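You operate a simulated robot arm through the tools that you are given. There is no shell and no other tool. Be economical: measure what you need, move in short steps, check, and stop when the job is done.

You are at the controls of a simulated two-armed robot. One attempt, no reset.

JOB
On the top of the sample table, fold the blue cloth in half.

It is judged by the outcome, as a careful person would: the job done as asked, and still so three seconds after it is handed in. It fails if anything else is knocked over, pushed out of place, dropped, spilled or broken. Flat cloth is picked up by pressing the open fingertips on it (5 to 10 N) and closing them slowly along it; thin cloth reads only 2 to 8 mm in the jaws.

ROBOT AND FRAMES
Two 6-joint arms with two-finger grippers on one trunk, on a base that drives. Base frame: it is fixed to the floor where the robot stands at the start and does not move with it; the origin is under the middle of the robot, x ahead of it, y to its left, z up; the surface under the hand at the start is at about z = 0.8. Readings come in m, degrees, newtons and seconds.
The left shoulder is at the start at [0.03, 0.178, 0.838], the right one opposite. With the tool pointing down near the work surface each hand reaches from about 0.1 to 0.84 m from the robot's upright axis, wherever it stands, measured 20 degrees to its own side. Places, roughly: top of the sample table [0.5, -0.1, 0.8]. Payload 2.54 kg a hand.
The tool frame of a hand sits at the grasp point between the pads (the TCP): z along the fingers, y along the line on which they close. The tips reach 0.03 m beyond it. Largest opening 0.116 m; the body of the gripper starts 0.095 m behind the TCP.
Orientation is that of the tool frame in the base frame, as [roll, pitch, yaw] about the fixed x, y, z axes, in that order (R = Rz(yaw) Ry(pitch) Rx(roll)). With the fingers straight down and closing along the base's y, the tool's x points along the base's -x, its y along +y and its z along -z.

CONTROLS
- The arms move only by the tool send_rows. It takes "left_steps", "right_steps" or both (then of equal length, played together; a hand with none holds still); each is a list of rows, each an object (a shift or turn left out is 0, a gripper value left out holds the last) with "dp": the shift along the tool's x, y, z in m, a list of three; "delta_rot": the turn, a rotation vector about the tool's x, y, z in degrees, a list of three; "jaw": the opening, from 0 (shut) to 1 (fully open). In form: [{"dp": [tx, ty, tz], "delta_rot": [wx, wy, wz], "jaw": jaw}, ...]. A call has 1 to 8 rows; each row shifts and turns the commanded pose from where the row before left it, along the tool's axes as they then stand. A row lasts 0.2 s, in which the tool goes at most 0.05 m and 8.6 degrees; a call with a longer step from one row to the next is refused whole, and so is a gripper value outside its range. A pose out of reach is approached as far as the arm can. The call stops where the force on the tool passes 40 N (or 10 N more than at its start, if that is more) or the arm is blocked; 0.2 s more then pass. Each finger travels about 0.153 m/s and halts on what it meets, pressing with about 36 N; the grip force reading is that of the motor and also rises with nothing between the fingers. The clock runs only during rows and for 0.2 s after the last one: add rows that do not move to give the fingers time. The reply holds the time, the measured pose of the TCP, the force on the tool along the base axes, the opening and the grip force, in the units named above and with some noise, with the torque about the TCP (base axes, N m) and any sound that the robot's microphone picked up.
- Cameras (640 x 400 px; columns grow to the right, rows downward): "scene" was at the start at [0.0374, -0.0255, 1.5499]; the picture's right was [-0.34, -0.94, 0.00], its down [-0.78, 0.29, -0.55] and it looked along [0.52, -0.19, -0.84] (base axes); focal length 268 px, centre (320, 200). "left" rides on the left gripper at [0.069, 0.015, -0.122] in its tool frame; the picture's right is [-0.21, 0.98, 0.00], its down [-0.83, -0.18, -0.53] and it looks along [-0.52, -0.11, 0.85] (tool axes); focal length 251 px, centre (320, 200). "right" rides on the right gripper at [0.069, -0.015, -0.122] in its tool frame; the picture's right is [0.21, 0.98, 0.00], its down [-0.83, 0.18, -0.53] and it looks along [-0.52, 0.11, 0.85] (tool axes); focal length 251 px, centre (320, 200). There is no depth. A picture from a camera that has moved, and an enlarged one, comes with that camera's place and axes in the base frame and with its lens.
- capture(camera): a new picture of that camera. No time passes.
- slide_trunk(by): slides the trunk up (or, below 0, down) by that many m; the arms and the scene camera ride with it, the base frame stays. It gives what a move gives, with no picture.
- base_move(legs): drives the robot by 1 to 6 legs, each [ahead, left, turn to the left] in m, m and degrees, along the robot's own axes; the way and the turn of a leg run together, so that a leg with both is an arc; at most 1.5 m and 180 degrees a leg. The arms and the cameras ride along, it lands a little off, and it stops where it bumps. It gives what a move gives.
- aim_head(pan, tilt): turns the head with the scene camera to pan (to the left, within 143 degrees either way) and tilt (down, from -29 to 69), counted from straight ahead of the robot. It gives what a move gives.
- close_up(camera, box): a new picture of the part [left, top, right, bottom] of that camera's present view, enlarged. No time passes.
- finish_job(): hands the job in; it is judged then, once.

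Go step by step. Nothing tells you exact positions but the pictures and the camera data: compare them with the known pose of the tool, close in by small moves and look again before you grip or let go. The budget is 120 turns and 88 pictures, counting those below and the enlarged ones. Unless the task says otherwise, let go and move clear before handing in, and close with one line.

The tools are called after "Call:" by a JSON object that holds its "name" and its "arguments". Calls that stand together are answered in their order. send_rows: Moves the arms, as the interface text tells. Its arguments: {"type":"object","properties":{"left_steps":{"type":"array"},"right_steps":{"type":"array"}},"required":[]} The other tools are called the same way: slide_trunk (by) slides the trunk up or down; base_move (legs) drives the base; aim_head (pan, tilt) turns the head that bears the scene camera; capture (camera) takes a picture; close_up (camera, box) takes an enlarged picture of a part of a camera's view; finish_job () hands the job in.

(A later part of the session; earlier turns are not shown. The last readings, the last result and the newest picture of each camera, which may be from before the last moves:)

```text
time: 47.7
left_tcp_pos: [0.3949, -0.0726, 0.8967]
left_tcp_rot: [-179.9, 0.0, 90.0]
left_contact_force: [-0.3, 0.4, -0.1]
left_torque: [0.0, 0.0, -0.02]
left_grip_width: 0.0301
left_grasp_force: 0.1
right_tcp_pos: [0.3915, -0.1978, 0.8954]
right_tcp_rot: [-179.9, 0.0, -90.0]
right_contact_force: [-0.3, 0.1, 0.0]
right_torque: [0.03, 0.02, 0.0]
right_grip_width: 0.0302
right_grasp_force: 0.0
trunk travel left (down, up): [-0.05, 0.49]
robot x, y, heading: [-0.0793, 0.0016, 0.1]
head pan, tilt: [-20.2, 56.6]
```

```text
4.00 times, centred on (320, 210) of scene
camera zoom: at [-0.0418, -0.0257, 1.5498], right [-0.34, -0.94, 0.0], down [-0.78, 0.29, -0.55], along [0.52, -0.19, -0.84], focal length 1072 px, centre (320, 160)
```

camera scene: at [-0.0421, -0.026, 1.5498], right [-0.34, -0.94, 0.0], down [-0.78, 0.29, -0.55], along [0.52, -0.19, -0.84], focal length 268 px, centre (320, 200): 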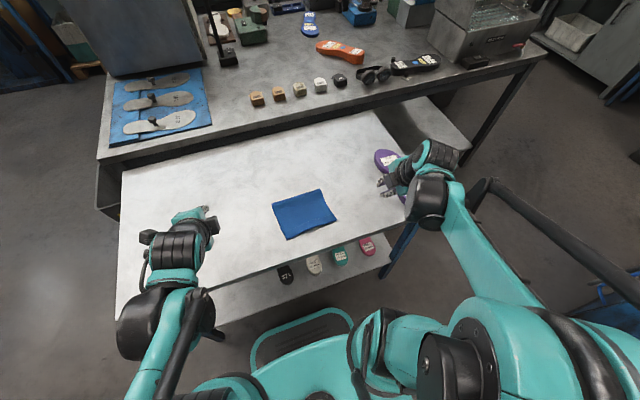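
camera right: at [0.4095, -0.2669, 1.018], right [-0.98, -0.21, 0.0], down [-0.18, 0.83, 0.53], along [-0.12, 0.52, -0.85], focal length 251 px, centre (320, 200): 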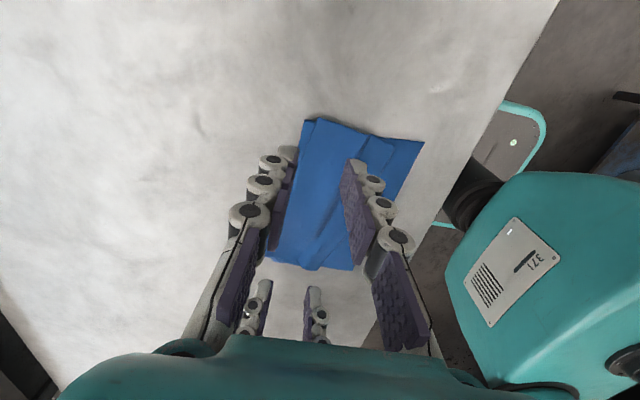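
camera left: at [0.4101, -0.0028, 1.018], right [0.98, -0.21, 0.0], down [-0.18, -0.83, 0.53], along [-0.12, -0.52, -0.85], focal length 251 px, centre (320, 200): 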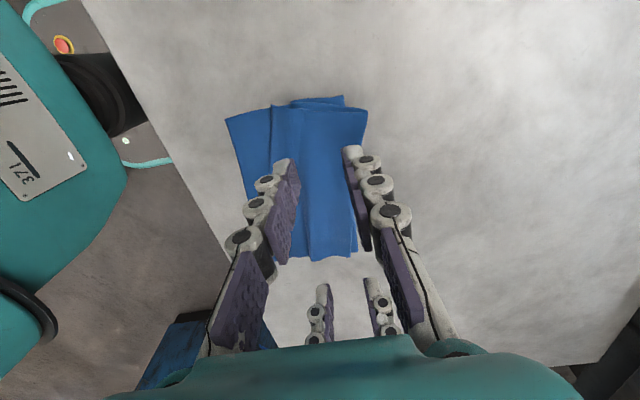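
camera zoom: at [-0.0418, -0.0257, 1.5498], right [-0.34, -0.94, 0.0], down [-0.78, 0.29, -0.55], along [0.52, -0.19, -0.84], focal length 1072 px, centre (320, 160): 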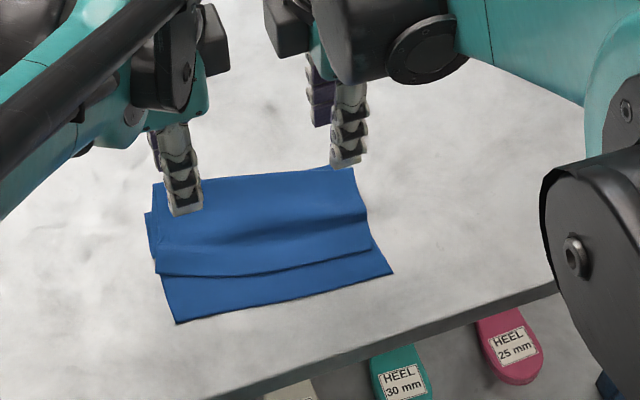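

The slack fell away from me as a pleat, as hoped. The top edge is at about (0.360, −0.042) and (0.335, −0.208); the bottom edge at about (0.317, −0.043) and (0.303, −0.214). I'll re-pinch the top layer right at its edge.

Call:
{"name": "send_rows", "arguments": {"left_steps": [{"dp": [0.003, -0.0085, 0.012], "jaw": 0.19}, {"dp": [0.003, -0.0085, 0.015]}, {"dp": [0, 0, 0.015]}, {"dp": [0, 0, 0.015]}, {}], "right_steps": [{"dp": [-0.002, 0.0155, 0.012], "jaw": 0.19}, {"dp": [-0.002, 0.0155, 0.014]}, {"dp": [0, 0, 0.015]}, {"dp": [0, 0, 0.015]}, {}]}}

Call:
{"name": "capture", "arguments": {"camera": "left"}}

Call:
{"name": "capture", "arguments": {"camera": "right"}}

```text
time: 48.9
left_tcp_pos: [0.3749, -0.0653, 0.8387]
left_tcp_rot: [-179.9, 0.0, 90.0]
left_contact_force: [-0.8, 0.4, -0.3]
left_torque: [-0.01, 0.02, -0.01]
left_grip_width: 0.022
left_grasp_force: 0.0
right_tcp_pos: [0.3618, -0.1943, 0.8402]
right_tcp_rot: [-179.9, 0.0, -90.0]
right_contact_force: [0.1, -0.9, 0.2]
right_torque: [0.0, 0.01, 0.03]
right_grip_width: 0.022
right_grasp_force: 0.1
trunk travel left (down, up): [-0.05, 0.49]
robot x, y, heading: [-0.0778, -0.0007, -0.0]
head pan, tilt: [-20.2, 56.6]
```

```text
19 pictures are left
camera left: at [0.391, 0.0039, 0.9595], right [0.98, -0.21, 0.0], down [-0.18, -0.83, 0.53], along [-0.12, -0.52, -0.85], focal length 251 px, centre (320, 200)
```

left: 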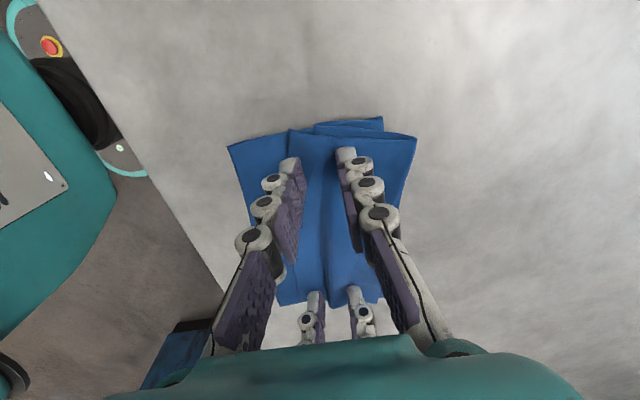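

```text
18 pictures are left
camera right: at [0.3782, -0.263, 0.9631], right [-0.98, -0.21, 0.0], down [-0.18, 0.83, 0.53], along [-0.12, 0.52, -0.85], focal length 251 px, centre (320, 200)
```

right: 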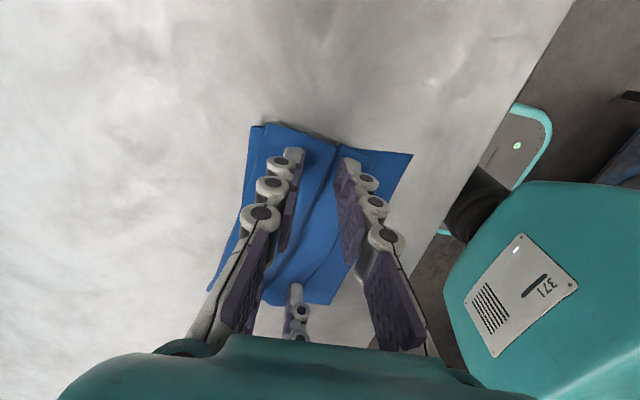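

Call:
{"name": "send_rows", "arguments": {"left_steps": [{"dp": [0, 0.004, 0.003]}, {"dp": [0, 0, 0.002]}, {}], "right_steps": [{"dp": [0, 0, 0.003]}, {"dp": [0, 0, 0.003]}, {}]}}

```text
time: 49.7
left_tcp_pos: [0.3794, -0.0661, 0.8349]
left_tcp_rot: [-179.9, 0.0, 90.0]
left_contact_force: [0.0, 0.4, 0.1]
left_torque: [-0.04, 0.04, 0.0]
left_grip_width: 0.0218
left_grasp_force: 0.1
right_tcp_pos: [0.3635, -0.1938, 0.8336]
right_tcp_rot: [-180.0, 0.0, -90.1]
right_contact_force: [-0.1, -0.8, 0.3]
right_torque: [-0.01, -0.02, -0.02]
right_grip_width: 0.022
right_grasp_force: 0.1
trunk travel left (down, up): [-0.05, 0.49]
robot x, y, heading: [-0.0773, -0.0014, -0.2]
head pan, tilt: [-20.2, 56.6]
```

Call:
{"name": "send_rows", "arguments": {"left_steps": [{"dp": [0, 0, 0.001]}, {"dp": [0, 0, 0.001]}, {}], "right_steps": [{"dp": [0, 0, 0.001]}, {"dp": [0, 0, 0.0006]}, {}]}}

```text
time: 50.5
left_tcp_pos: [0.3788, -0.0651, 0.8323]
left_tcp_rot: [-180.0, 0.0, 89.9]
left_contact_force: [1.8, -1.3, 14.4]
left_torque: [0.05, -0.33, -0.03]
left_grip_width: 0.0227
left_grasp_force: 0.0
right_tcp_pos: [0.3626, -0.1944, 0.8325]
right_tcp_rot: [180.0, 0.0, -89.9]
right_contact_force: [0.8, 1.2, 7.1]
right_torque: [-0.02, -0.13, 0.0]
right_grip_width: 0.0218
right_grasp_force: 0.1
trunk travel left (down, up): [-0.05, 0.49]
robot x, y, heading: [-0.0776, 0.0004, -0.2]
head pan, tilt: [-20.2, 56.6]
```

Call:
{"name": "send_rows", "arguments": {"left_steps": [{"dp": [0, 0, -0.0002], "jaw": 0.17}, {"jaw": 0.15}, {"jaw": 0.13}, {"jaw": 0.11}, {"jaw": 0.09}, {"jaw": 0.07}, {"jaw": 0.05}], "right_steps": [{"dp": [0, 0, 0.0001], "jaw": 0.17}, {"jaw": 0.15}, {"jaw": 0.13}, {"jaw": 0.11}, {"jaw": 0.09}, {"jaw": 0.07}, {"jaw": 0.05}]}}

Call:
{"name": "send_rows", "arguments": {"left_steps": [{"jaw": 0.03}, {"jaw": 0.01}, {"jaw": 0.0}, {}, {}], "right_steps": [{"jaw": 0.03}, {"jaw": 0.01}, {"jaw": 0.0}, {}, {}]}}

Call:
{"name": "send_rows", "arguments": {"left_steps": [{"dp": [0, 0, -0.006]}, {"dp": [0, -0.002, -0.006]}, {"dp": [0, -0.002, -0.006]}, {}], "right_steps": [{"dp": [0, 0, -0.006]}, {"dp": [0, 0.002, -0.006]}, {"dp": [0, 0.002, -0.006]}, {}]}}

Call:
{"name": "capture", "arguments": {"camera": "left"}}

Call:
{"name": "capture", "arguments": {"camera": "right"}}

```text
time: 52.1
left_tcp_pos: [0.3788, -0.0628, 0.832]
left_tcp_rot: [-179.9, 0.0, 89.9]
left_contact_force: [-1.0, 0.3, 2.9]
left_torque: [0.05, -0.03, 0.0]
left_grip_width: 0.005
left_grasp_force: 0.1
right_tcp_pos: [0.3629, -0.1941, 0.8322]
right_tcp_rot: [-180.0, -0.1, -90.0]
right_contact_force: [0.4, 0.4, 1.9]
right_torque: [0.0, -0.01, 0.02]
right_grip_width: 0.009
right_grasp_force: 3.7
trunk travel left (down, up): [-0.05, 0.49]
robot x, y, heading: [-0.0794, -0.0005, 0.0]
head pan, tilt: [-20.2, 56.6]
```

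```text
time: 53.3
left_tcp_pos: [0.3781, -0.0644, 0.8318]
left_tcp_rot: [-179.9, 0.0, 90.0]
left_contact_force: [0.3, -0.6, 3.8]
left_torque: [-0.02, 0.04, -0.04]
left_grip_width: 0.005
left_grasp_force: 31.0
right_tcp_pos: [0.3632, -0.194, 0.8321]
right_tcp_rot: [180.0, 0.0, -90.0]
right_contact_force: [2.4, 0.6, 9.5]
right_torque: [-0.04, -0.02, -0.01]
right_grip_width: 0.0026
right_grasp_force: 34.3
trunk travel left (down, up): [-0.05, 0.49]
robot x, y, heading: [-0.0823, -0.001, -0.1]
head pan, tilt: [-20.2, 56.6]
```

```text
time: 54.3
left_tcp_pos: [0.3745, -0.0656, 0.849]
left_tcp_rot: [-179.9, 0.0, 89.9]
left_contact_force: [0.1, 0.7, 2.1]
left_torque: [0.01, -0.05, -0.04]
left_grip_width: 0.005
left_grasp_force: 31.1
right_tcp_pos: [0.359, -0.1938, 0.8511]
right_tcp_rot: [-180.0, -0.1, -90.0]
right_contact_force: [0.2, 0.4, -0.3]
right_torque: [0.02, 0.04, 0.03]
right_grip_width: 0.0047
right_grasp_force: 31.4
trunk travel left (down, up): [-0.05, 0.49]
robot x, y, heading: [-0.0765, -0.0031, 0.1]
head pan, tilt: [-20.2, 56.6]
```

```text
17 pictures are left
camera left: at [0.3915, 0.0047, 0.9706], right [0.98, -0.21, 0.0], down [-0.18, -0.83, 0.53], along [-0.12, -0.52, -0.85], focal length 251 px, centre (320, 200)
```

left: 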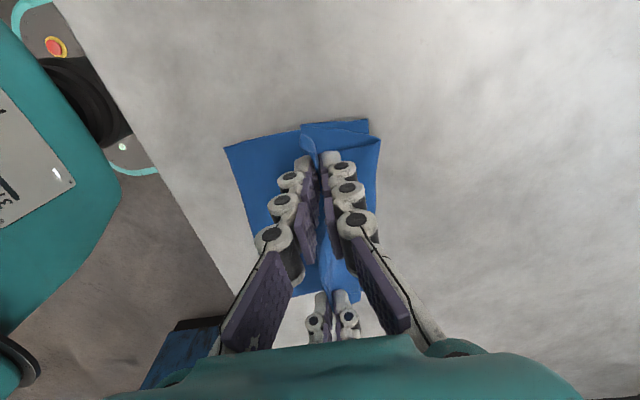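

```text
16 pictures are left
camera right: at [0.3755, -0.2636, 0.9739], right [-0.98, -0.21, 0.0], down [-0.18, 0.83, 0.53], along [-0.12, 0.52, -0.85], focal length 251 px, centre (320, 200)
```

right: 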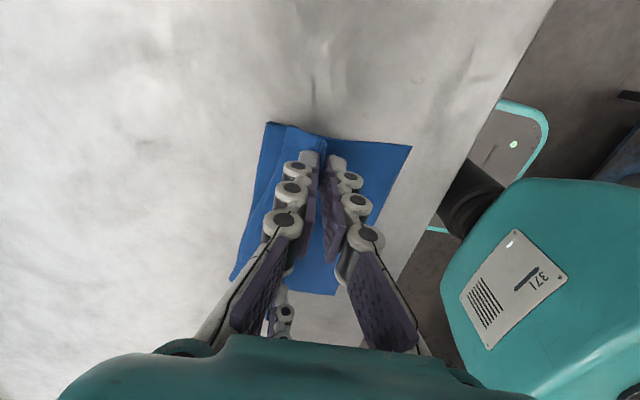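

Both hands hold only the top layer's edge. I'll pull it toward me with a slight overshoot, then look.

Call:
{"name": "send_rows", "arguments": {"left_steps": [{"dp": [0, -0.0091, 0]}, {"dp": [0, -0.0091, 0]}, {"dp": [0, -0.0091, 0]}, {"dp": [0, -0.0091, 0]}, {"dp": [0, -0.0091, 0]}, {}], "right_steps": [{"dp": [0.001, 0.0078, 0]}, {"dp": [0.001, 0.0078, 0]}, {"dp": [0.001, 0.0078, 0]}, {"dp": [0.001, 0.0078, 0]}, {"dp": [0, 0.0078, 0]}, {}]}}

Call:
{"name": "capture", "arguments": {"camera": "left"}}

Call:
{"name": "capture", "arguments": {"camera": "right"}}

Call:
{"name": "close_up", "arguments": {"camera": "scene", "box": [240, 160, 400, 260]}}

```text
time: 55.7
left_tcp_pos: [0.3305, -0.0632, 0.8497]
left_tcp_rot: [-179.9, 0.0, 90.0]
left_contact_force: [0.3, -0.1, -0.9]
left_torque: [-0.01, 0.03, -0.01]
left_grip_width: 0.0048
left_grasp_force: 31.2
right_tcp_pos: [0.3193, -0.1992, 0.8523]
right_tcp_rot: [180.0, 0.0, -90.0]
right_contact_force: [1.8, -0.4, -2.8]
right_torque: [0.02, 0.18, 0.03]
right_grip_width: 0.0053
right_grasp_force: 38.0
trunk travel left (down, up): [-0.05, 0.49]
robot x, y, heading: [-0.0788, -0.001, -0.1]
head pan, tilt: [-20.2, 56.6]
```

```text
15 pictures are left
camera left: at [0.3467, 0.0052, 0.9708], right [0.98, -0.21, 0.0], down [-0.18, -0.83, 0.53], along [-0.12, -0.52, -0.85], focal length 251 px, centre (320, 200)
```

left: 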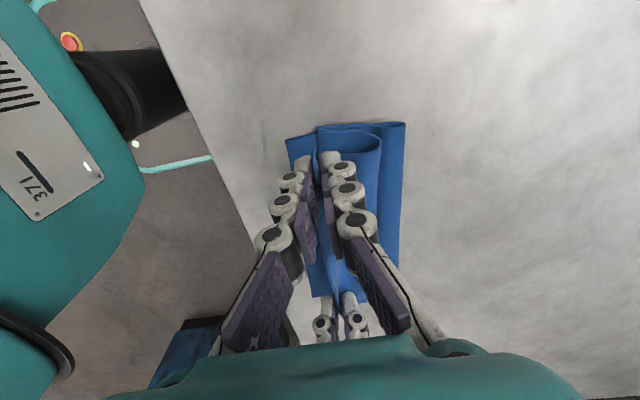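

```text
14 pictures are left
camera right: at [0.3363, -0.2679, 0.974], right [-0.98, -0.21, 0.0], down [-0.18, 0.83, 0.53], along [-0.12, 0.52, -0.85], focal length 251 px, centre (320, 200)
```

right: 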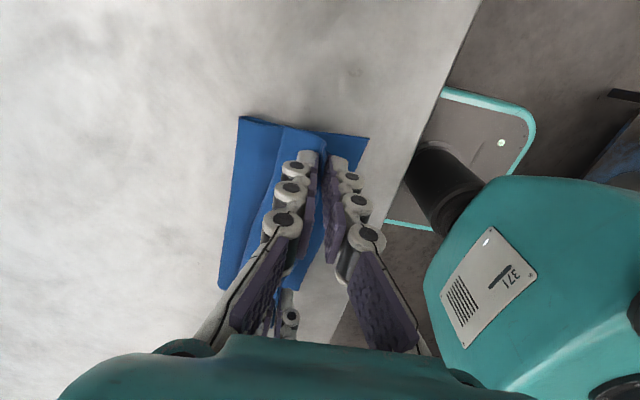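

```text
4.00 times, centred on (320, 210) of scene
camera zoom: at [-0.042, -0.0256, 1.5498], right [-0.34, -0.94, 0.0], down [-0.78, 0.29, -0.55], along [0.52, -0.19, -0.84], focal length 1072 px, centre (320, 160)
```

zoom: 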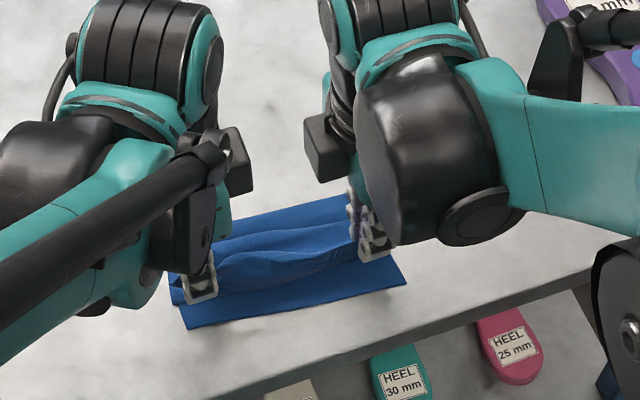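

The slack is still folded over near x≈0.39, because the fold line has rolled toward me. I'll lift the held edge up and away until the cloth stands taut over the true midline (x≈0.45), then lay it back in an arc.

Call:
{"name": "send_rows", "arguments": {"left_steps": [{"dp": [0, 0.006, -0.015]}, {"dp": [0, 0.014, -0.015]}, {"dp": [0, 0.016, -0.014]}, {"dp": [0, 0.018, -0.014]}, {"dp": [0, 0.018, -0.012]}, {"dp": [0, 0.018, -0.01]}, {"dp": [0, 0.018, -0.006]}, {"dp": [0, 0.012, -0.004]}], "right_steps": [{"dp": [0, -0.006, -0.015]}, {"dp": [0, -0.014, -0.015]}, {"dp": [0, -0.016, -0.014]}, {"dp": [0, -0.018, -0.014]}, {"dp": [0, -0.018, -0.012]}, {"dp": [0, -0.018, -0.01]}, {"dp": [0, -0.018, -0.006]}, {"dp": [0, -0.012, -0.004]}]}}

Call:
{"name": "close_up", "arguments": {"camera": "scene", "box": [240, 140, 400, 260]}}

Call:
{"name": "capture", "arguments": {"camera": "left"}}

```text
time: 57.5
left_tcp_pos: [0.451, -0.0649, 0.9396]
left_tcp_rot: [-179.9, 0.0, 90.0]
left_contact_force: [0.6, -0.7, 4.2]
left_torque: [0.02, 0.04, 0.03]
left_grip_width: 0.0018
left_grasp_force: 34.0
right_tcp_pos: [0.4388, -0.1994, 0.9394]
right_tcp_rot: [180.0, 0.0, -90.0]
right_contact_force: [0.1, -0.1, -1.2]
right_torque: [0.01, -0.02, -0.02]
right_grip_width: 0.0034
right_grasp_force: 30.6
trunk travel left (down, up): [-0.05, 0.49]
robot x, y, heading: [-0.0769, 0.0004, -0.3]
head pan, tilt: [-20.2, 56.6]
```

```text
3.33 times, centred on (320, 200) of scene
camera zoom: at [-0.042, -0.0255, 1.5498], right [-0.34, -0.94, 0.0], down [-0.78, 0.29, -0.55], along [0.52, -0.19, -0.84], focal length 893 px, centre (320, 200)
```

zoom: 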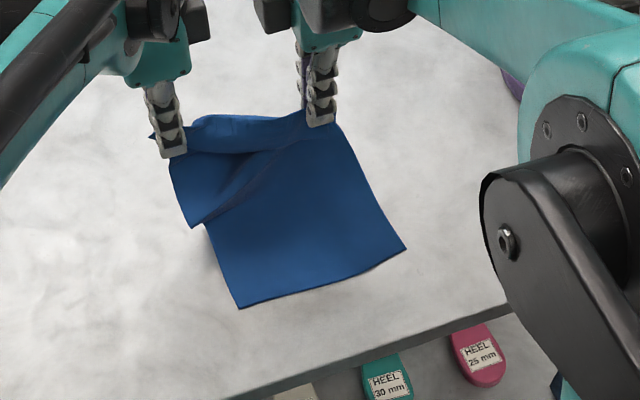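

```text
11 pictures are left
camera left: at [0.4665, 0.0044, 1.0603], right [0.98, -0.21, 0.0], down [-0.18, -0.83, 0.53], along [-0.12, -0.52, -0.85], focal length 251 px, centre (320, 200)
```

left: 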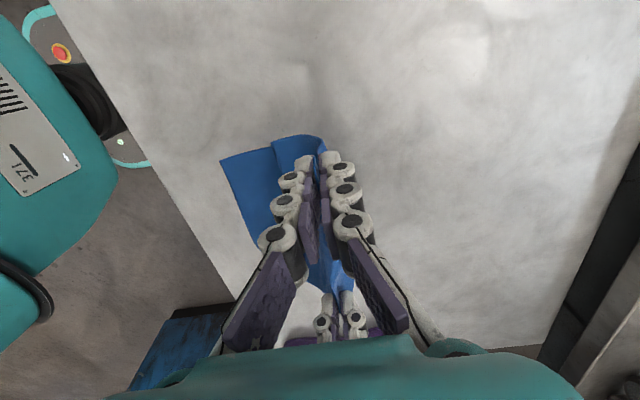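

The right hand holds the edge, but the left hand had caught the pleat, leaving its corner hanging about 9 cm below. I'll lower both, release only the left, and re-grip the true left corner.

Call:
{"name": "send_rows", "arguments": {"left_steps": [{"dp": [0, 0.003, 0.014]}, {"dp": [0, 0.003, 0.014]}, {"dp": [0, 0.003, 0.014]}, {"dp": [0, 0.003, 0.014]}, {"jaw": 0.1}, {"jaw": 0.3}, {"dp": [0, 0, -0.03]}, {"dp": [0.02, 0, -0.04]}], "right_steps": [{"dp": [0, 0.006, 0.008]}, {"dp": [0, 0.007, 0.009]}, {"dp": [0, 0.007, 0.009]}, {"dp": [0, 0.007, 0.009]}, {}, {}, {}, {}]}}

Call:
{"name": "send_rows", "arguments": {"left_steps": [{"dp": [0.04, 0, -0.02]}, {"dp": [0.045, 0, 0]}, {"dp": [0.03, 0, 0]}, {}]}}

Call:
{"name": "capture", "arguments": {"camera": "left"}}

Call:
{"name": "close_up", "arguments": {"camera": "scene", "box": [240, 140, 400, 240]}}

```text
time: 59.3
left_tcp_pos: [0.4605, -0.0448, 0.9531]
left_tcp_rot: [-179.9, 0.1, 89.9]
left_contact_force: [0.4, 0.2, 0.3]
left_torque: [0.0, -0.01, -0.01]
left_grip_width: 0.0348
left_grasp_force: 0.0
right_tcp_pos: [0.4108, -0.1974, 0.9073]
right_tcp_rot: [-180.0, 0.0, -90.1]
right_contact_force: [-0.3, 0.8, 3.4]
right_torque: [-0.02, -0.11, -0.01]
right_grip_width: 0.0015
right_grasp_force: 31.6
trunk travel left (down, up): [-0.05, 0.49]
robot x, y, heading: [-0.0772, -0.001, -0.0]
head pan, tilt: [-20.2, 56.6]
```

```text
time: 60.3
left_tcp_pos: [0.4618, 0.0715, 0.9742]
left_tcp_rot: [-179.9, 0.0, 90.0]
left_contact_force: [0.1, -0.2, 0.9]
left_torque: [-0.05, -0.01, -0.01]
left_grip_width: 0.0349
left_grasp_force: 0.1
right_tcp_pos: [0.4115, -0.1977, 0.9056]
right_tcp_rot: [-180.0, 0.1, -89.9]
right_contact_force: [-0.9, -0.4, -0.6]
right_torque: [0.02, 0.05, 0.01]
right_grip_width: 0.0049
right_grasp_force: 31.9
trunk travel left (down, up): [-0.05, 0.49]
robot x, y, heading: [-0.0804, 0.0008, -0.0]
head pan, tilt: [-20.2, 56.6]
```

```text
10 pictures are left
camera left: at [0.4788, 0.1408, 1.0951], right [0.98, -0.21, 0.0], down [-0.18, -0.83, 0.53], along [-0.12, -0.52, -0.85], focal length 251 px, centre (320, 200)
```

left: 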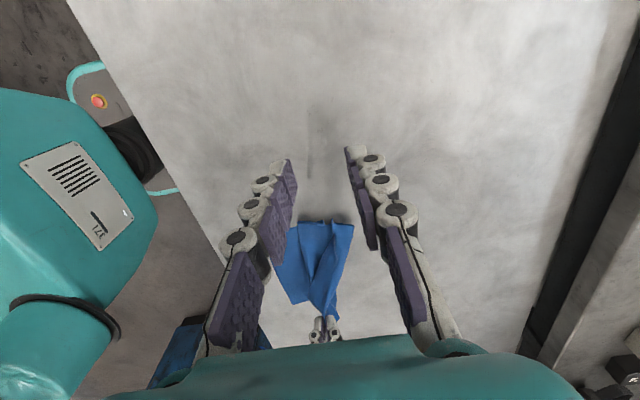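

```text
4.00 times, centred on (320, 190) of scene
camera zoom: at [-0.0423, -0.0258, 1.5498], right [-0.34, -0.94, 0.0], down [-0.78, 0.29, -0.55], along [0.52, -0.19, -0.84], focal length 1072 px, centre (320, 240)
```

zoom: 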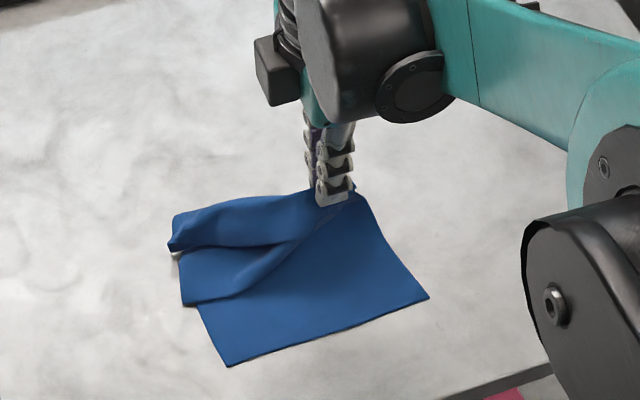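

Now the left corner lies free at about (0.40, −0.07), with the bottom near corners at about (0.337, −0.088) and (0.340, −0.258). I'll bring the left hand over that corner's edge.

Call:
{"name": "send_rows", "arguments": {"left_steps": [{"dp": [-0.0307, -0.0084, 0.0228], "jaw": 0.17}, {"dp": [-0.0307, -0.0084, 0.0228]}, {"dp": [-0.0307, -0.0084, 0.0228]}, {"dp": [-0.0307, -0.0084, 0.0228]}, {"dp": [-0.0307, -0.0084, 0.0228]}, {"dp": [0, 0, 0.015]}, {}], "right_steps": [{"dp": [0.004, 0, 0]}, {"dp": [0.004, 0, 0]}, {"dp": [0.004, 0, 0]}, {}, {}, {}, {}]}}

Call:
{"name": "capture", "arguments": {"camera": "left"}}

```text
time: 61.9
left_tcp_pos: [0.4174, -0.0869, 0.8444]
left_tcp_rot: [-179.8, 0.0, 90.0]
left_contact_force: [0.1, 0.5, 0.5]
left_torque: [0.03, 0.01, 0.02]
left_grip_width: 0.02
left_grasp_force: 0.1
right_tcp_pos: [0.4116, -0.2108, 0.9055]
right_tcp_rot: [180.0, -0.1, -90.1]
right_contact_force: [-0.8, -0.4, -1.3]
right_torque: [-0.05, -0.01, 0.02]
right_grip_width: 0.0048
right_grasp_force: 31.8
trunk travel left (down, up): [-0.05, 0.49]
robot x, y, heading: [-0.0786, 0.0003, 0.0]
head pan, tilt: [-20.2, 56.6]
```

```text
8 pictures are left
camera left: at [0.4343, -0.0164, 0.965], right [0.98, -0.21, 0.0], down [-0.18, -0.83, 0.53], along [-0.12, -0.52, -0.85], focal length 251 px, centre (320, 200)
```

left: 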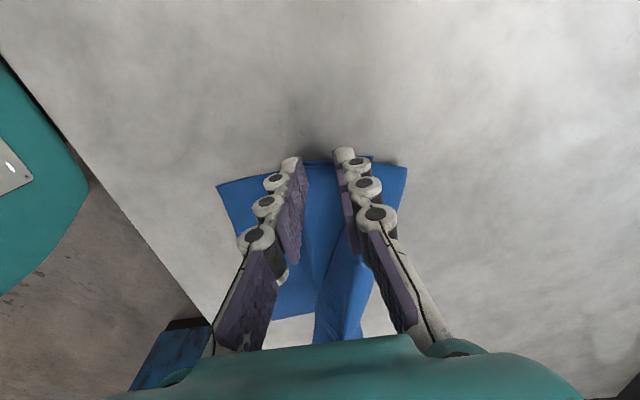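

The left fingers are over the corner. I'll shift slightly, press down and pinch.

Call:
{"name": "send_rows", "arguments": {"left_steps": [{"dp": [0, 0.004, 0.004]}, {"dp": [0, 0, 0.003]}, {"dp": [0, 0, 0.002]}, {}]}}

```text
time: 62.9
left_tcp_pos: [0.4237, -0.0836, 0.836]
left_tcp_rot: [-180.0, -0.1, 89.9]
left_contact_force: [-0.1, 0.0, 0.4]
left_torque: [0.01, 0.0, 0.02]
left_grip_width: 0.0197
left_grasp_force: 0.2
right_tcp_pos: [0.4122, -0.2104, 0.9056]
right_tcp_rot: [-179.9, -0.1, -90.0]
right_contact_force: [0.4, -0.8, -1.1]
right_torque: [-0.02, -0.02, 0.0]
right_grip_width: 0.0051
right_grasp_force: 33.6
trunk travel left (down, up): [-0.05, 0.49]
robot x, y, heading: [-0.0763, -0.0001, -0.2]
head pan, tilt: [-20.2, 56.6]
```

Call:
{"name": "send_rows", "arguments": {"left_steps": [{"dp": [0, 0, 0.002]}, {"dp": [0, 0, 0.001]}, {}]}}

```text
time: 63.7
left_tcp_pos: [0.4236, -0.083, 0.8327]
left_tcp_rot: [-179.9, -0.1, 90.0]
left_contact_force: [-0.8, -0.7, 5.0]
left_torque: [-0.13, 0.06, 0.0]
left_grip_width: 0.0192
left_grasp_force: 0.1
right_tcp_pos: [0.4119, -0.2108, 0.9068]
right_tcp_rot: [-179.9, 0.0, -90.0]
right_contact_force: [0.0, 0.0, -2.8]
right_torque: [0.03, 0.03, 0.04]
right_grip_width: 0.005
right_grasp_force: 32.7
trunk travel left (down, up): [-0.05, 0.49]
robot x, y, heading: [-0.0778, 0.0015, -0.0]
head pan, tilt: [-20.2, 56.6]
```

Call:
{"name": "send_rows", "arguments": {"left_steps": [{"dp": [0, 0, 0.0003], "jaw": 0.15}, {"jaw": 0.13}, {"jaw": 0.11}, {"jaw": 0.09}, {"jaw": 0.07}, {"jaw": 0.05}, {"jaw": 0.03}, {"jaw": 0.01}]}}

Call:
{"name": "send_rows", "arguments": {"left_steps": [{"jaw": 0.0}, {}, {"dp": [0, 0, -0.008]}, {"dp": [0, -0.003, -0.01]}, {"dp": [0, -0.003, -0.01]}, {}]}}

Call:
{"name": "close_up", "arguments": {"camera": "scene", "box": [240, 140, 400, 240]}}

```text
time: 65.5
left_tcp_pos: [0.4245, -0.0829, 0.8319]
left_tcp_rot: [-179.9, 0.0, 90.0]
left_contact_force: [0.5, -0.1, -0.3]
left_torque: [0.01, 0.0, 0.0]
left_grip_width: 0.0024
left_grasp_force: 31.5
right_tcp_pos: [0.4112, -0.2111, 0.9076]
right_tcp_rot: [-180.0, 0.0, -89.9]
right_contact_force: [0.6, -0.2, 1.8]
right_torque: [0.02, 0.01, 0.03]
right_grip_width: 0.0044
right_grasp_force: 30.3
trunk travel left (down, up): [-0.05, 0.49]
robot x, y, heading: [-0.0792, -0.0019, 0.1]
head pan, tilt: [-20.2, 56.6]
```

```text
time: 66.9
left_tcp_pos: [0.4188, -0.0844, 0.8594]
left_tcp_rot: [-179.9, 0.0, 90.1]
left_contact_force: [0.2, 0.5, -0.9]
left_torque: [0.0, 0.02, 0.01]
left_grip_width: 0.0024
left_grasp_force: 31.9
right_tcp_pos: [0.4115, -0.2113, 0.9071]
right_tcp_rot: [-180.0, -0.1, -90.1]
right_contact_force: [-1.1, 0.8, 2.5]
right_torque: [0.01, -0.08, -0.02]
right_grip_width: 0.0003
right_grasp_force: 26.6
trunk travel left (down, up): [-0.05, 0.49]
robot x, y, heading: [-0.0797, 0.0001, -0.1]
head pan, tilt: [-20.2, 56.6]
```

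```text
4.00 times, centred on (320, 190) of scene
camera zoom: at [-0.0422, -0.0256, 1.5498], right [-0.34, -0.94, 0.0], down [-0.78, 0.29, -0.55], along [0.52, -0.19, -0.84], focal length 1072 px, centre (320, 240)
```

zoom: 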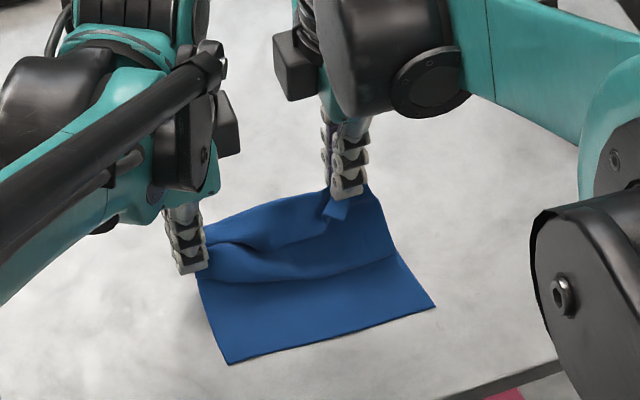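

The left hand now holds its corner. I need one closer look at the sheet between the hands before laying it back.

Call:
{"name": "close_up", "arguments": {"camera": "scene", "box": [280, 178, 352, 223]}}

Call:
{"name": "capture", "arguments": {"camera": "right"}}

```text
8.89 times, centred on (316, 200) of scene
camera zoom: at [-0.0422, -0.0256, 1.5498], right [-0.34, -0.94, 0.0], down [-0.78, 0.29, -0.55], along [0.52, -0.19, -0.84], focal length 2382 px, centre (356, 196)
```

zoom: 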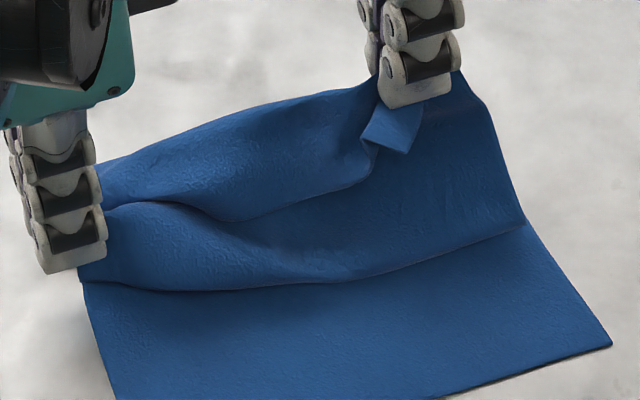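

```text
5 pictures are left
camera right: at [0.4282, -0.2802, 1.0287], right [-0.98, -0.21, 0.0], down [-0.18, 0.83, 0.53], along [-0.12, 0.52, -0.85], focal length 251 px, centre (320, 200)
```

right: 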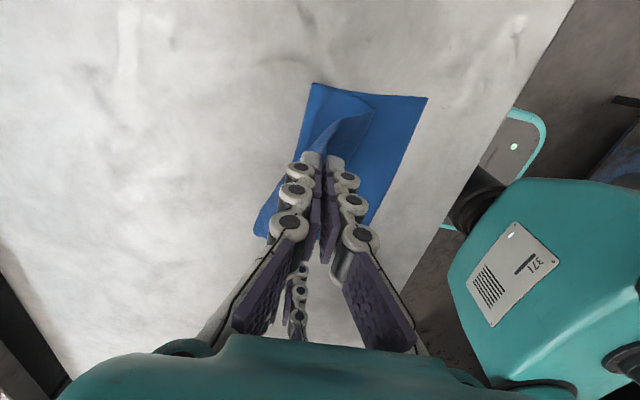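

Now it's clear. The free edge runs from the left hand to a right corner at about (0.375, −0.243). The right hand holds the top of a pleat about 8 cm high above it. I'll draw the left corner to its target while lowering the right hand straight down, so the front strip slides toward me.

Call:
{"name": "send_rows", "arguments": {"left_steps": [{"dp": [-0.0024, -0.0098, 0]}, {"dp": [-0.0024, -0.0098, 0]}, {"dp": [-0.0024, -0.0098, 0]}, {"dp": [-0.0024, -0.0098, 0]}, {"dp": [-0.0024, -0.0098, 0]}, {"dp": [-0.0024, -0.0128, 0.005]}, {"dp": [0, 0.002, 0.01]}, {"dp": [0, 0.002, 0.008]}], "right_steps": [{"dp": [0.002, 0.001, 0.006]}, {"dp": [0.002, 0.001, 0.008]}, {"dp": [0.002, 0.001, 0.008]}, {"dp": [0.002, 0.001, 0.009]}, {"dp": [0.002, 0, 0.009]}, {"dp": [0.002, 0, 0.009]}, {"dp": [0, 0, 0.01]}, {"dp": [0, 0, 0.009]}]}}

Call:
{"name": "close_up", "arguments": {"camera": "scene", "box": [264, 160, 376, 230]}}

```text
time: 68.7
left_tcp_pos: [0.3602, -0.0957, 0.8377]
left_tcp_rot: [-179.9, 0.0, 90.0]
left_contact_force: [-0.5, -0.7, 0.1]
left_torque: [0.0, 0.03, 0.0]
left_grip_width: 0.0025
left_grasp_force: 31.8
right_tcp_pos: [0.409, -0.2233, 0.8364]
right_tcp_rot: [180.0, 0.1, -90.0]
right_contact_force: [-1.1, -1.7, 4.2]
right_torque: [0.07, -0.22, -0.01]
right_grip_width: 0.0001
right_grasp_force: 27.9
trunk travel left (down, up): [-0.05, 0.49]
robot x, y, heading: [-0.0805, -0.0004, 0.1]
head pan, tilt: [-20.2, 56.6]
```

```text
5.71 times, centred on (320, 195) of scene
camera zoom: at [-0.0423, -0.0257, 1.5498], right [-0.34, -0.94, 0.0], down [-0.78, 0.29, -0.55], along [0.52, -0.19, -0.84], focal length 1531 px, centre (320, 229)
```

zoom: 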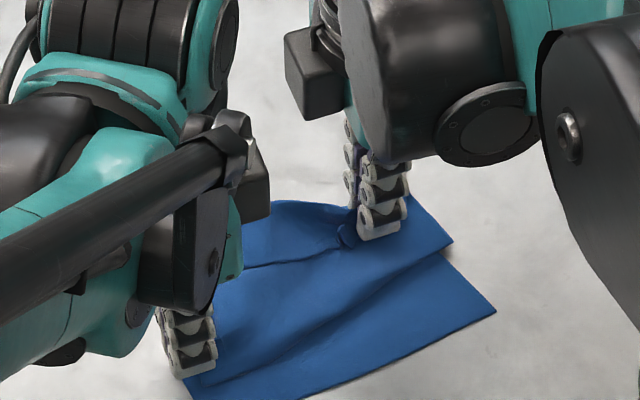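

The left corner is now close to its target. The right edge is still about 4.7 cm short, at (0.384, −0.258) against (0.337, −0.269). I'll release the right hand, re-pinch just behind its edge and pull it across.

Call:
{"name": "send_rows", "arguments": {"right_steps": [{"jaw": 0.1}, {"jaw": 0.19}, {"dp": [0, 0, -0.01]}, {"dp": [0.005, 0.002, -0.02]}, {"dp": [0.004, 0.001, 0]}, {"dp": [0, 0, 0.015]}, {"dp": [0, 0, 0.013]}, {}]}}

Call:
{"name": "capture", "arguments": {"camera": "right"}}

```text
time: 70.5
left_tcp_pos: [0.3593, -0.0962, 0.838]
left_tcp_rot: [-180.0, 0.0, 89.9]
left_contact_force: [0.5, 0.5, 0.2]
left_torque: [0.01, 0.0, -0.02]
left_grip_width: 0.0022
left_grasp_force: 31.4
right_tcp_pos: [0.4066, -0.231, 0.8399]
right_tcp_rot: [179.9, 0.1, -90.0]
right_contact_force: [0.0, 0.1, 0.7]
right_torque: [-0.02, 0.01, 0.01]
right_grip_width: 0.0218
right_grasp_force: 0.1
trunk travel left (down, up): [-0.05, 0.49]
robot x, y, heading: [-0.082, -0.0028, -0.2]
head pan, tilt: [-20.2, 56.6]
```

```text
3 pictures are left
camera right: at [0.4227, -0.301, 0.9624], right [-0.98, -0.21, 0.0], down [-0.18, 0.83, 0.53], along [-0.12, 0.52, -0.85], focal length 251 px, centre (320, 200)
```

right: 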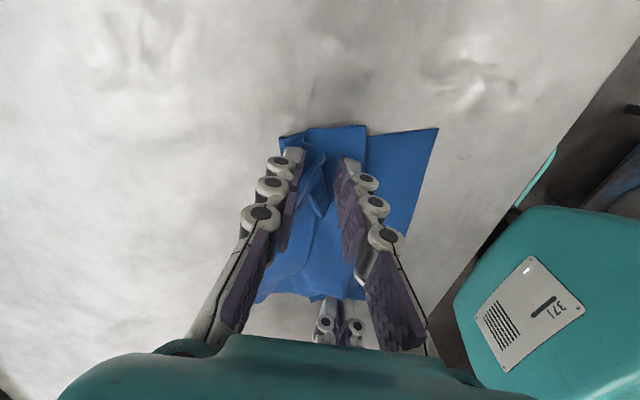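

The right fingers straddle the top layer behind its edge. The slack comes from the fold line being in the wrong place, so I'll change method: take the top edge with both hands, open the cloth flat, then lift it at its exact midline so both halves hang together. First, pinch the right edge.

Call:
{"name": "send_rows", "arguments": {"right_steps": [{"dp": [0, 0, 0.003]}, {"dp": [0, 0, 0.002]}, {}]}}

```text
time: 71.3
left_tcp_pos: [0.36, -0.096, 0.8387]
left_tcp_rot: [179.9, -0.1, 89.9]
left_contact_force: [0.4, 0.8, -0.5]
left_torque: [0.02, -0.01, -0.01]
left_grip_width: 0.0024
left_grasp_force: 31.9
right_tcp_pos: [0.4071, -0.2316, 0.8351]
right_tcp_rot: [-179.9, 0.1, -90.0]
right_contact_force: [-0.7, -0.1, 1.0]
right_torque: [0.04, 0.02, -0.02]
right_grip_width: 0.022
right_grasp_force: 0.1
trunk travel left (down, up): [-0.05, 0.49]
robot x, y, heading: [-0.0814, -0.002, -0.1]
head pan, tilt: [-20.2, 56.6]
```

Call:
{"name": "send_rows", "arguments": {"right_steps": [{"dp": [0, 0, 0.001]}, {"dp": [0, 0, 0.0008]}, {}]}}

```text
time: 72.1
left_tcp_pos: [0.3605, -0.0956, 0.8383]
left_tcp_rot: [-179.9, 0.1, 89.9]
left_contact_force: [-0.3, -0.5, 0.0]
left_torque: [-0.01, -0.02, -0.02]
left_grip_width: 0.0025
left_grasp_force: 32.0
right_tcp_pos: [0.4061, -0.2313, 0.8327]
right_tcp_rot: [-179.9, 0.0, -90.0]
right_contact_force: [1.5, -0.2, 7.0]
right_torque: [-0.05, -0.07, 0.03]
right_grip_width: 0.0225
right_grasp_force: 0.1
trunk travel left (down, up): [-0.05, 0.49]
robot x, y, heading: [-0.078, 0.002, -0.1]
head pan, tilt: [-20.2, 56.6]
```

Call:
{"name": "send_rows", "arguments": {"right_steps": [{"jaw": 0.16}, {"jaw": 0.14}, {"jaw": 0.12}, {"jaw": 0.1}, {"jaw": 0.075}, {"jaw": 0.05}, {"jaw": 0.025}, {"jaw": 0.0}]}}

Call:
{"name": "send_rows", "arguments": {"left_steps": [{}, {"dp": [0, 0.004, -0.015]}, {"dp": [0, 0.014, -0.016]}, {"dp": [0, 0.02, -0.016]}, {"dp": [0, 0.022, -0.016]}, {"dp": [0, 0.022, -0.016]}, {"dp": [0, 0.022, -0.014]}, {"dp": [0, 0.022, -0.01]}], "right_steps": [{}, {"dp": [0, -0.002, -0.015]}, {"dp": [0, -0.008, -0.016]}, {"dp": [0, -0.012, -0.016]}, {"dp": [0, -0.015, -0.016]}, {"dp": [0, -0.015, -0.016]}, {"dp": [0, -0.015, -0.014]}, {"dp": [0, -0.015, -0.014]}]}}

```text
time: 73.9
left_tcp_pos: [0.3605, -0.0957, 0.8389]
left_tcp_rot: [-179.9, 0.0, 90.0]
left_contact_force: [-0.1, -0.5, -0.2]
left_torque: [0.0, -0.02, 0.03]
left_grip_width: 0.0025
left_grasp_force: 31.6
right_tcp_pos: [0.4053, -0.2325, 0.832]
right_tcp_rot: [179.9, 0.0, -89.9]
right_contact_force: [0.7, 0.3, 0.6]
right_torque: [-0.01, -0.1, -0.02]
right_grip_width: 0.0043
right_grasp_force: 38.3
trunk travel left (down, up): [-0.05, 0.49]
robot x, y, heading: [-0.0832, -0.0017, -0.0]
head pan, tilt: [-20.2, 56.6]
```

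```text
time: 75.7
left_tcp_pos: [0.489, -0.0963, 0.9391]
left_tcp_rot: [-180.0, 0.1, 90.0]
left_contact_force: [-0.2, 0.1, 0.3]
left_torque: [0.01, 0.01, 0.01]
left_grip_width: 0.0024
left_grasp_force: 31.8
right_tcp_pos: [0.4873, -0.2315, 0.9391]
right_tcp_rot: [179.8, 0.0, -90.0]
right_contact_force: [-1.1, 0.1, 0.8]
right_torque: [0.0, 0.18, -0.02]
right_grip_width: 0.0042
right_grasp_force: 38.6
trunk travel left (down, up): [-0.05, 0.49]
robot x, y, heading: [-0.0778, -0.0021, -0.2]
head pan, tilt: [-20.2, 56.6]
```

Both edges are held and standing. I'll continue over to the far side and lay the cloth open.

Call:
{"name": "send_rows", "arguments": {"left_steps": [{"dp": [0, 0.02, 0.004]}, {"dp": [0, 0.02, 0.008]}, {"dp": [0, 0.02, 0.012]}, {"dp": [0, 0.02, 0.014]}, {"dp": [0, 0.02, 0.016]}, {"dp": [0, 0.014, 0.018]}, {"dp": [0, 0.01, 0.018]}, {"dp": [0, 0.004, 0.012]}], "right_steps": [{"dp": [0, -0.02, 0.004]}, {"dp": [0, -0.02, 0.008]}, {"dp": [0, -0.02, 0.012]}, {"dp": [0, -0.02, 0.014]}, {"dp": [0, -0.02, 0.016]}, {"dp": [0, -0.014, 0.018]}, {"dp": [0, -0.01, 0.018]}, {"dp": [0, -0.004, 0.012]}]}}

Call:
{"name": "send_rows", "arguments": {"left_steps": [{}, {"jaw": 0.1}, {"jaw": 0.2}, {"jaw": 0.3}, {"dp": [0, 0, -0.02]}, {"dp": [0, 0, -0.04]}, {"dp": [0.03, 0, -0.03]}, {"dp": [0.045, 0, 0]}], "right_steps": [{}, {"jaw": 0.1}, {"jaw": 0.2}, {"jaw": 0.3}, {"dp": [0, 0, -0.02]}, {"dp": [0, 0, -0.04]}, {"dp": [0.03, 0, -0.03]}, {"dp": [0.045, 0, 0]}]}}

Call:
{"name": "send_rows", "arguments": {"left_steps": [{"dp": [0.04, 0, 0]}, {"dp": [0.04, 0, 0]}, {}], "right_steps": [{"dp": [0.04, 0, -0.01]}, {"dp": [0.04, 0, -0.01]}, {}]}}

Call:
{"name": "close_up", "arguments": {"camera": "scene", "box": [224, 120, 400, 230]}}

```text
time: 77.5
left_tcp_pos: [0.6149, -0.0977, 0.8372]
left_tcp_rot: [-179.9, 0.0, 90.0]
left_contact_force: [0.0, 0.2, 0.3]
left_torque: [0.0, 0.02, 0.0]
left_grip_width: 0.0026
left_grasp_force: 31.6
right_tcp_pos: [0.6169, -0.2322, 0.8371]
right_tcp_rot: [180.0, 0.0, -90.0]
right_contact_force: [-0.1, -0.1, 1.4]
right_torque: [0.02, 0.19, -0.02]
right_grip_width: 0.0046
right_grasp_force: 38.4
trunk travel left (down, up): [-0.05, 0.49]
robot x, y, heading: [-0.0775, -0.0003, -0.0]
head pan, tilt: [-20.2, 56.6]
```

```text
time: 79.3
left_tcp_pos: [0.6148, -0.0237, 0.9308]
left_tcp_rot: [-179.9, 0.0, 90.0]
left_contact_force: [-0.3, 0.2, -0.4]
left_torque: [0.06, 0.01, 0.0]
left_grip_width: 0.0348
left_grasp_force: 0.0
right_tcp_pos: [0.6145, -0.3098, 0.9258]
right_tcp_rot: [180.0, -0.1, -89.9]
right_contact_force: [-0.8, -0.7, -0.4]
right_torque: [0.01, 0.01, 0.0]
right_grip_width: 0.0351
right_grasp_force: 0.1
trunk travel left (down, up): [-0.05, 0.49]
robot x, y, heading: [-0.0784, -0.0011, -0.2]
head pan, tilt: [-20.2, 56.6]
```

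```text
time: 80.1
left_tcp_pos: [0.6129, 0.0577, 0.9301]
left_tcp_rot: [-179.9, 0.1, 89.9]
left_contact_force: [0.4, 0.1, -0.1]
left_torque: [-0.02, 0.03, -0.01]
left_grip_width: 0.0346
left_grasp_force: 0.1
right_tcp_pos: [0.6161, -0.3874, 0.9486]
right_tcp_rot: [179.9, 0.1, -90.0]
right_contact_force: [0.8, -0.9, -0.3]
right_torque: [0.01, -0.01, 0.03]
right_grip_width: 0.0346
right_grasp_force: 0.0
trunk travel left (down, up): [-0.05, 0.49]
robot x, y, heading: [-0.0798, -0.0024, -0.2]
head pan, tilt: [-20.2, 56.6]
```

```text
3.64 times, centred on (312, 175) of scene
camera zoom: at [-0.0421, -0.0257, 1.5498], right [-0.34, -0.94, 0.0], down [-0.78, 0.29, -0.55], along [0.52, -0.19, -0.84], focal length 974 px, centre (349, 291)
```

zoom: 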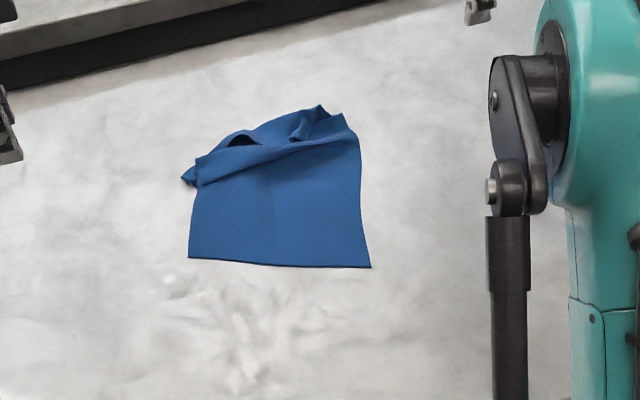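

The cloth slid along and is crumpled at the far end, but its near edge is a clean single layer from about (0.508, −0.067) to (0.439, −0.223). I'll grip those two corners and lift until the whole cloth hangs straight, so gravity opens it. Then I'll lay it down folding from the hang.

Call:
{"name": "send_rows", "arguments": {"left_steps": [{"dp": [-0.0253, -0.0153, 0], "jaw": 0.19}, {"dp": [-0.0253, -0.0153, 0]}, {"dp": [-0.0253, -0.0153, 0]}, {"dp": [-0.0253, -0.0153, 0]}, {"dp": [-0.0253, -0.0153, 0]}, {"dp": [-0.0253, -0.0153, 0.02]}, {"dp": [0, 0, 0.035]}, {"dp": [0, 0, 0.035]}], "right_steps": [{"dp": [-0.0289, 0.0247, 0], "jaw": 0.19}, {"dp": [-0.0289, 0.0247, 0]}, {"dp": [-0.0289, 0.0247, 0]}, {"dp": [-0.0289, 0.0247, 0]}, {"dp": [-0.0289, 0.0247, 0.01]}, {"dp": [-0.0289, 0.0247, 0.025]}, {"dp": [0, 0, 0.037]}, {"dp": [0, 0, 0.037]}]}}

```text
time: 81.9
left_tcp_pos: [0.5237, -0.0934, 0.8381]
left_tcp_rot: [-179.9, 0.0, 90.0]
left_contact_force: [-0.1, -0.2, 0.0]
left_torque: [0.02, 0.01, 0.02]
left_grip_width: 0.0222
left_grasp_force: 0.1
right_tcp_pos: [0.4689, -0.2121, 0.8356]
right_tcp_rot: [-180.0, 0.0, -90.0]
right_contact_force: [-0.7, 0.3, 0.1]
right_torque: [-0.02, 0.04, -0.01]
right_grip_width: 0.0218
right_grasp_force: 0.1
trunk travel left (down, up): [-0.05, 0.49]
robot x, y, heading: [-0.0783, 0.0032, -0.2]
head pan, tilt: [-20.2, 56.6]
```

Call:
{"name": "send_rows", "arguments": {"left_steps": [{"dp": [0, 0, 0.003]}, {"dp": [0, 0, 0.002]}, {"dp": [0, 0, 0.001]}, {}], "right_steps": [{"dp": [0, 0, 0.002]}, {"dp": [0, 0, 0.001]}, {"dp": [0, 0, 0.001]}, {}]}}

```text
time: 82.9
left_tcp_pos: [0.5232, -0.093, 0.8323]
left_tcp_rot: [-179.9, 0.0, 90.0]
left_contact_force: [-0.7, 0.0, -0.4]
left_torque: [-0.01, -0.01, 0.0]
left_grip_width: 0.0222
left_grasp_force: 0.0
right_tcp_pos: [0.4668, -0.2127, 0.8342]
right_tcp_rot: [180.0, -0.1, -90.0]
right_contact_force: [1.3, -0.2, 0.7]
right_torque: [-0.02, 0.0, 0.01]
right_grip_width: 0.0221
right_grasp_force: 0.1
trunk travel left (down, up): [-0.05, 0.49]
robot x, y, heading: [-0.0815, -0.0009, 0.1]
head pan, tilt: [-20.2, 56.6]
```

Call:
{"name": "send_rows", "arguments": {"left_steps": [{"dp": [0, 0, 0.0008]}, {"dp": [0, 0, 0.0007]}, {}], "right_steps": [{"dp": [0, 0, 0.001]}, {"dp": [0, 0, 0.001]}, {}]}}

```text
time: 83.7
left_tcp_pos: [0.5218, -0.0939, 0.8308]
left_tcp_rot: [-179.8, -0.1, 90.0]
left_contact_force: [-0.5, -0.1, 1.0]
left_torque: [0.01, 0.03, 0.01]
left_grip_width: 0.0218
left_grasp_force: 0.0
right_tcp_pos: [0.4675, -0.212, 0.8321]
right_tcp_rot: [-180.0, 0.1, -90.1]
right_contact_force: [-0.4, 0.3, 0.1]
right_torque: [0.01, 0.02, 0.03]
right_grip_width: 0.0217
right_grasp_force: 0.0
trunk travel left (down, up): [-0.05, 0.49]
robot x, y, heading: [-0.0792, -0.002, 0.3]
head pan, tilt: [-20.2, 56.6]
```

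Call:
{"name": "send_rows", "arguments": {"left_steps": [{"dp": [0, 0, 0.0005]}, {"dp": [0, 0, 0.0004]}, {}], "right_steps": [{"dp": [0, 0, 0.0008]}, {"dp": [0, 0, 0.0008]}, {}]}}

```text
time: 84.5
left_tcp_pos: [0.5208, -0.0933, 0.8315]
left_tcp_rot: [180.0, 0.0, 89.9]
left_contact_force: [2.8, -1.0, 18.6]
left_torque: [0.04, -0.2, 0.0]
left_grip_width: 0.0224
left_grasp_force: 0.3
right_tcp_pos: [0.4652, -0.2123, 0.8319]
right_tcp_rot: [-179.9, 0.0, -90.1]
right_contact_force: [0.0, 0.0, 2.5]
right_torque: [0.01, 0.01, 0.0]
right_grip_width: 0.0218
right_grasp_force: 0.1
trunk travel left (down, up): [-0.05, 0.49]
robot x, y, heading: [-0.0796, -0.0051, 0.3]
head pan, tilt: [-20.2, 56.6]
```

Call:
{"name": "send_rows", "arguments": {"left_steps": [{"dp": [0, 0, -0.0006]}, {}], "right_steps": [{"dp": [0, 0, 0.0006]}, {}]}}

```text
time: 85.1
left_tcp_pos: [0.5218, -0.0944, 0.8307]
left_tcp_rot: [180.0, -0.1, 90.1]
left_contact_force: [1.5, -0.5, 5.7]
left_torque: [0.0, 0.01, -0.01]
left_grip_width: 0.0213
left_grasp_force: 0.0
right_tcp_pos: [0.4676, -0.213, 0.8317]
right_tcp_rot: [180.0, 0.1, -90.1]
right_contact_force: [-0.8, 1.5, 10.9]
right_torque: [0.03, 0.17, -0.02]
right_grip_width: 0.0219
right_grasp_force: 0.0
trunk travel left (down, up): [-0.05, 0.49]
robot x, y, heading: [-0.0799, 0.0033, -0.1]
head pan, tilt: [-20.2, 56.6]
```

Contact is good on both, so I'll close slowly.

Call:
{"name": "send_rows", "arguments": {"left_steps": [{"jaw": 0.17}, {"jaw": 0.15}, {"jaw": 0.13}, {"jaw": 0.11}, {"jaw": 0.09}, {"jaw": 0.07}, {"jaw": 0.05}, {"jaw": 0.03}], "right_steps": [{"jaw": 0.17}, {"jaw": 0.15}, {"jaw": 0.13}, {"jaw": 0.11}, {"jaw": 0.09}, {"jaw": 0.07}, {"jaw": 0.05}, {"jaw": 0.03}]}}

Call:
{"name": "send_rows", "arguments": {"left_steps": [{"jaw": 0.01}, {"jaw": 0.0}, {}, {}, {"dp": [0, 0, -0.01]}, {"dp": [0, 0, -0.015]}, {"dp": [0, 0, -0.015]}, {}], "right_steps": [{"jaw": 0.01}, {"jaw": 0.0}, {}, {}, {"dp": [0, 0, -0.01]}, {"dp": [0, 0, -0.015]}, {"dp": [0, 0, -0.015]}, {}]}}

```text
time: 86.9
left_tcp_pos: [0.5223, -0.0931, 0.83]
left_tcp_rot: [-179.9, -0.1, 90.0]
left_contact_force: [-0.3, 0.0, 0.3]
left_torque: [-0.02, -0.01, 0.03]
left_grip_width: 0.0036
left_grasp_force: 0.0
right_tcp_pos: [0.4671, -0.213, 0.8312]
right_tcp_rot: [180.0, 0.1, -90.0]
right_contact_force: [-0.1, 0.7, 0.7]
right_torque: [0.01, -0.01, 0.01]
right_grip_width: 0.0051
right_grasp_force: 1.0
trunk travel left (down, up): [-0.05, 0.49]
robot x, y, heading: [-0.0807, -0.0052, -0.0]
head pan, tilt: [-20.2, 56.6]
```

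```text
time: 88.7
left_tcp_pos: [0.5251, -0.0917, 0.87]
left_tcp_rot: [-179.9, 0.0, 90.1]
left_contact_force: [-0.3, -0.6, 0.0]
left_torque: [0.0, 0.02, 0.02]
left_grip_width: 0.0
left_grasp_force: 28.5
right_tcp_pos: [0.4667, -0.212, 0.8693]
right_tcp_rot: [-180.0, -0.1, -90.0]
right_contact_force: [-0.1, -1.0, -2.6]
right_torque: [0.02, 0.01, -0.02]
right_grip_width: 0.0061
right_grasp_force: 35.0
trunk travel left (down, up): [-0.05, 0.49]
robot x, y, heading: [-0.0782, -0.0012, -0.1]
head pan, tilt: [-20.2, 56.6]
```

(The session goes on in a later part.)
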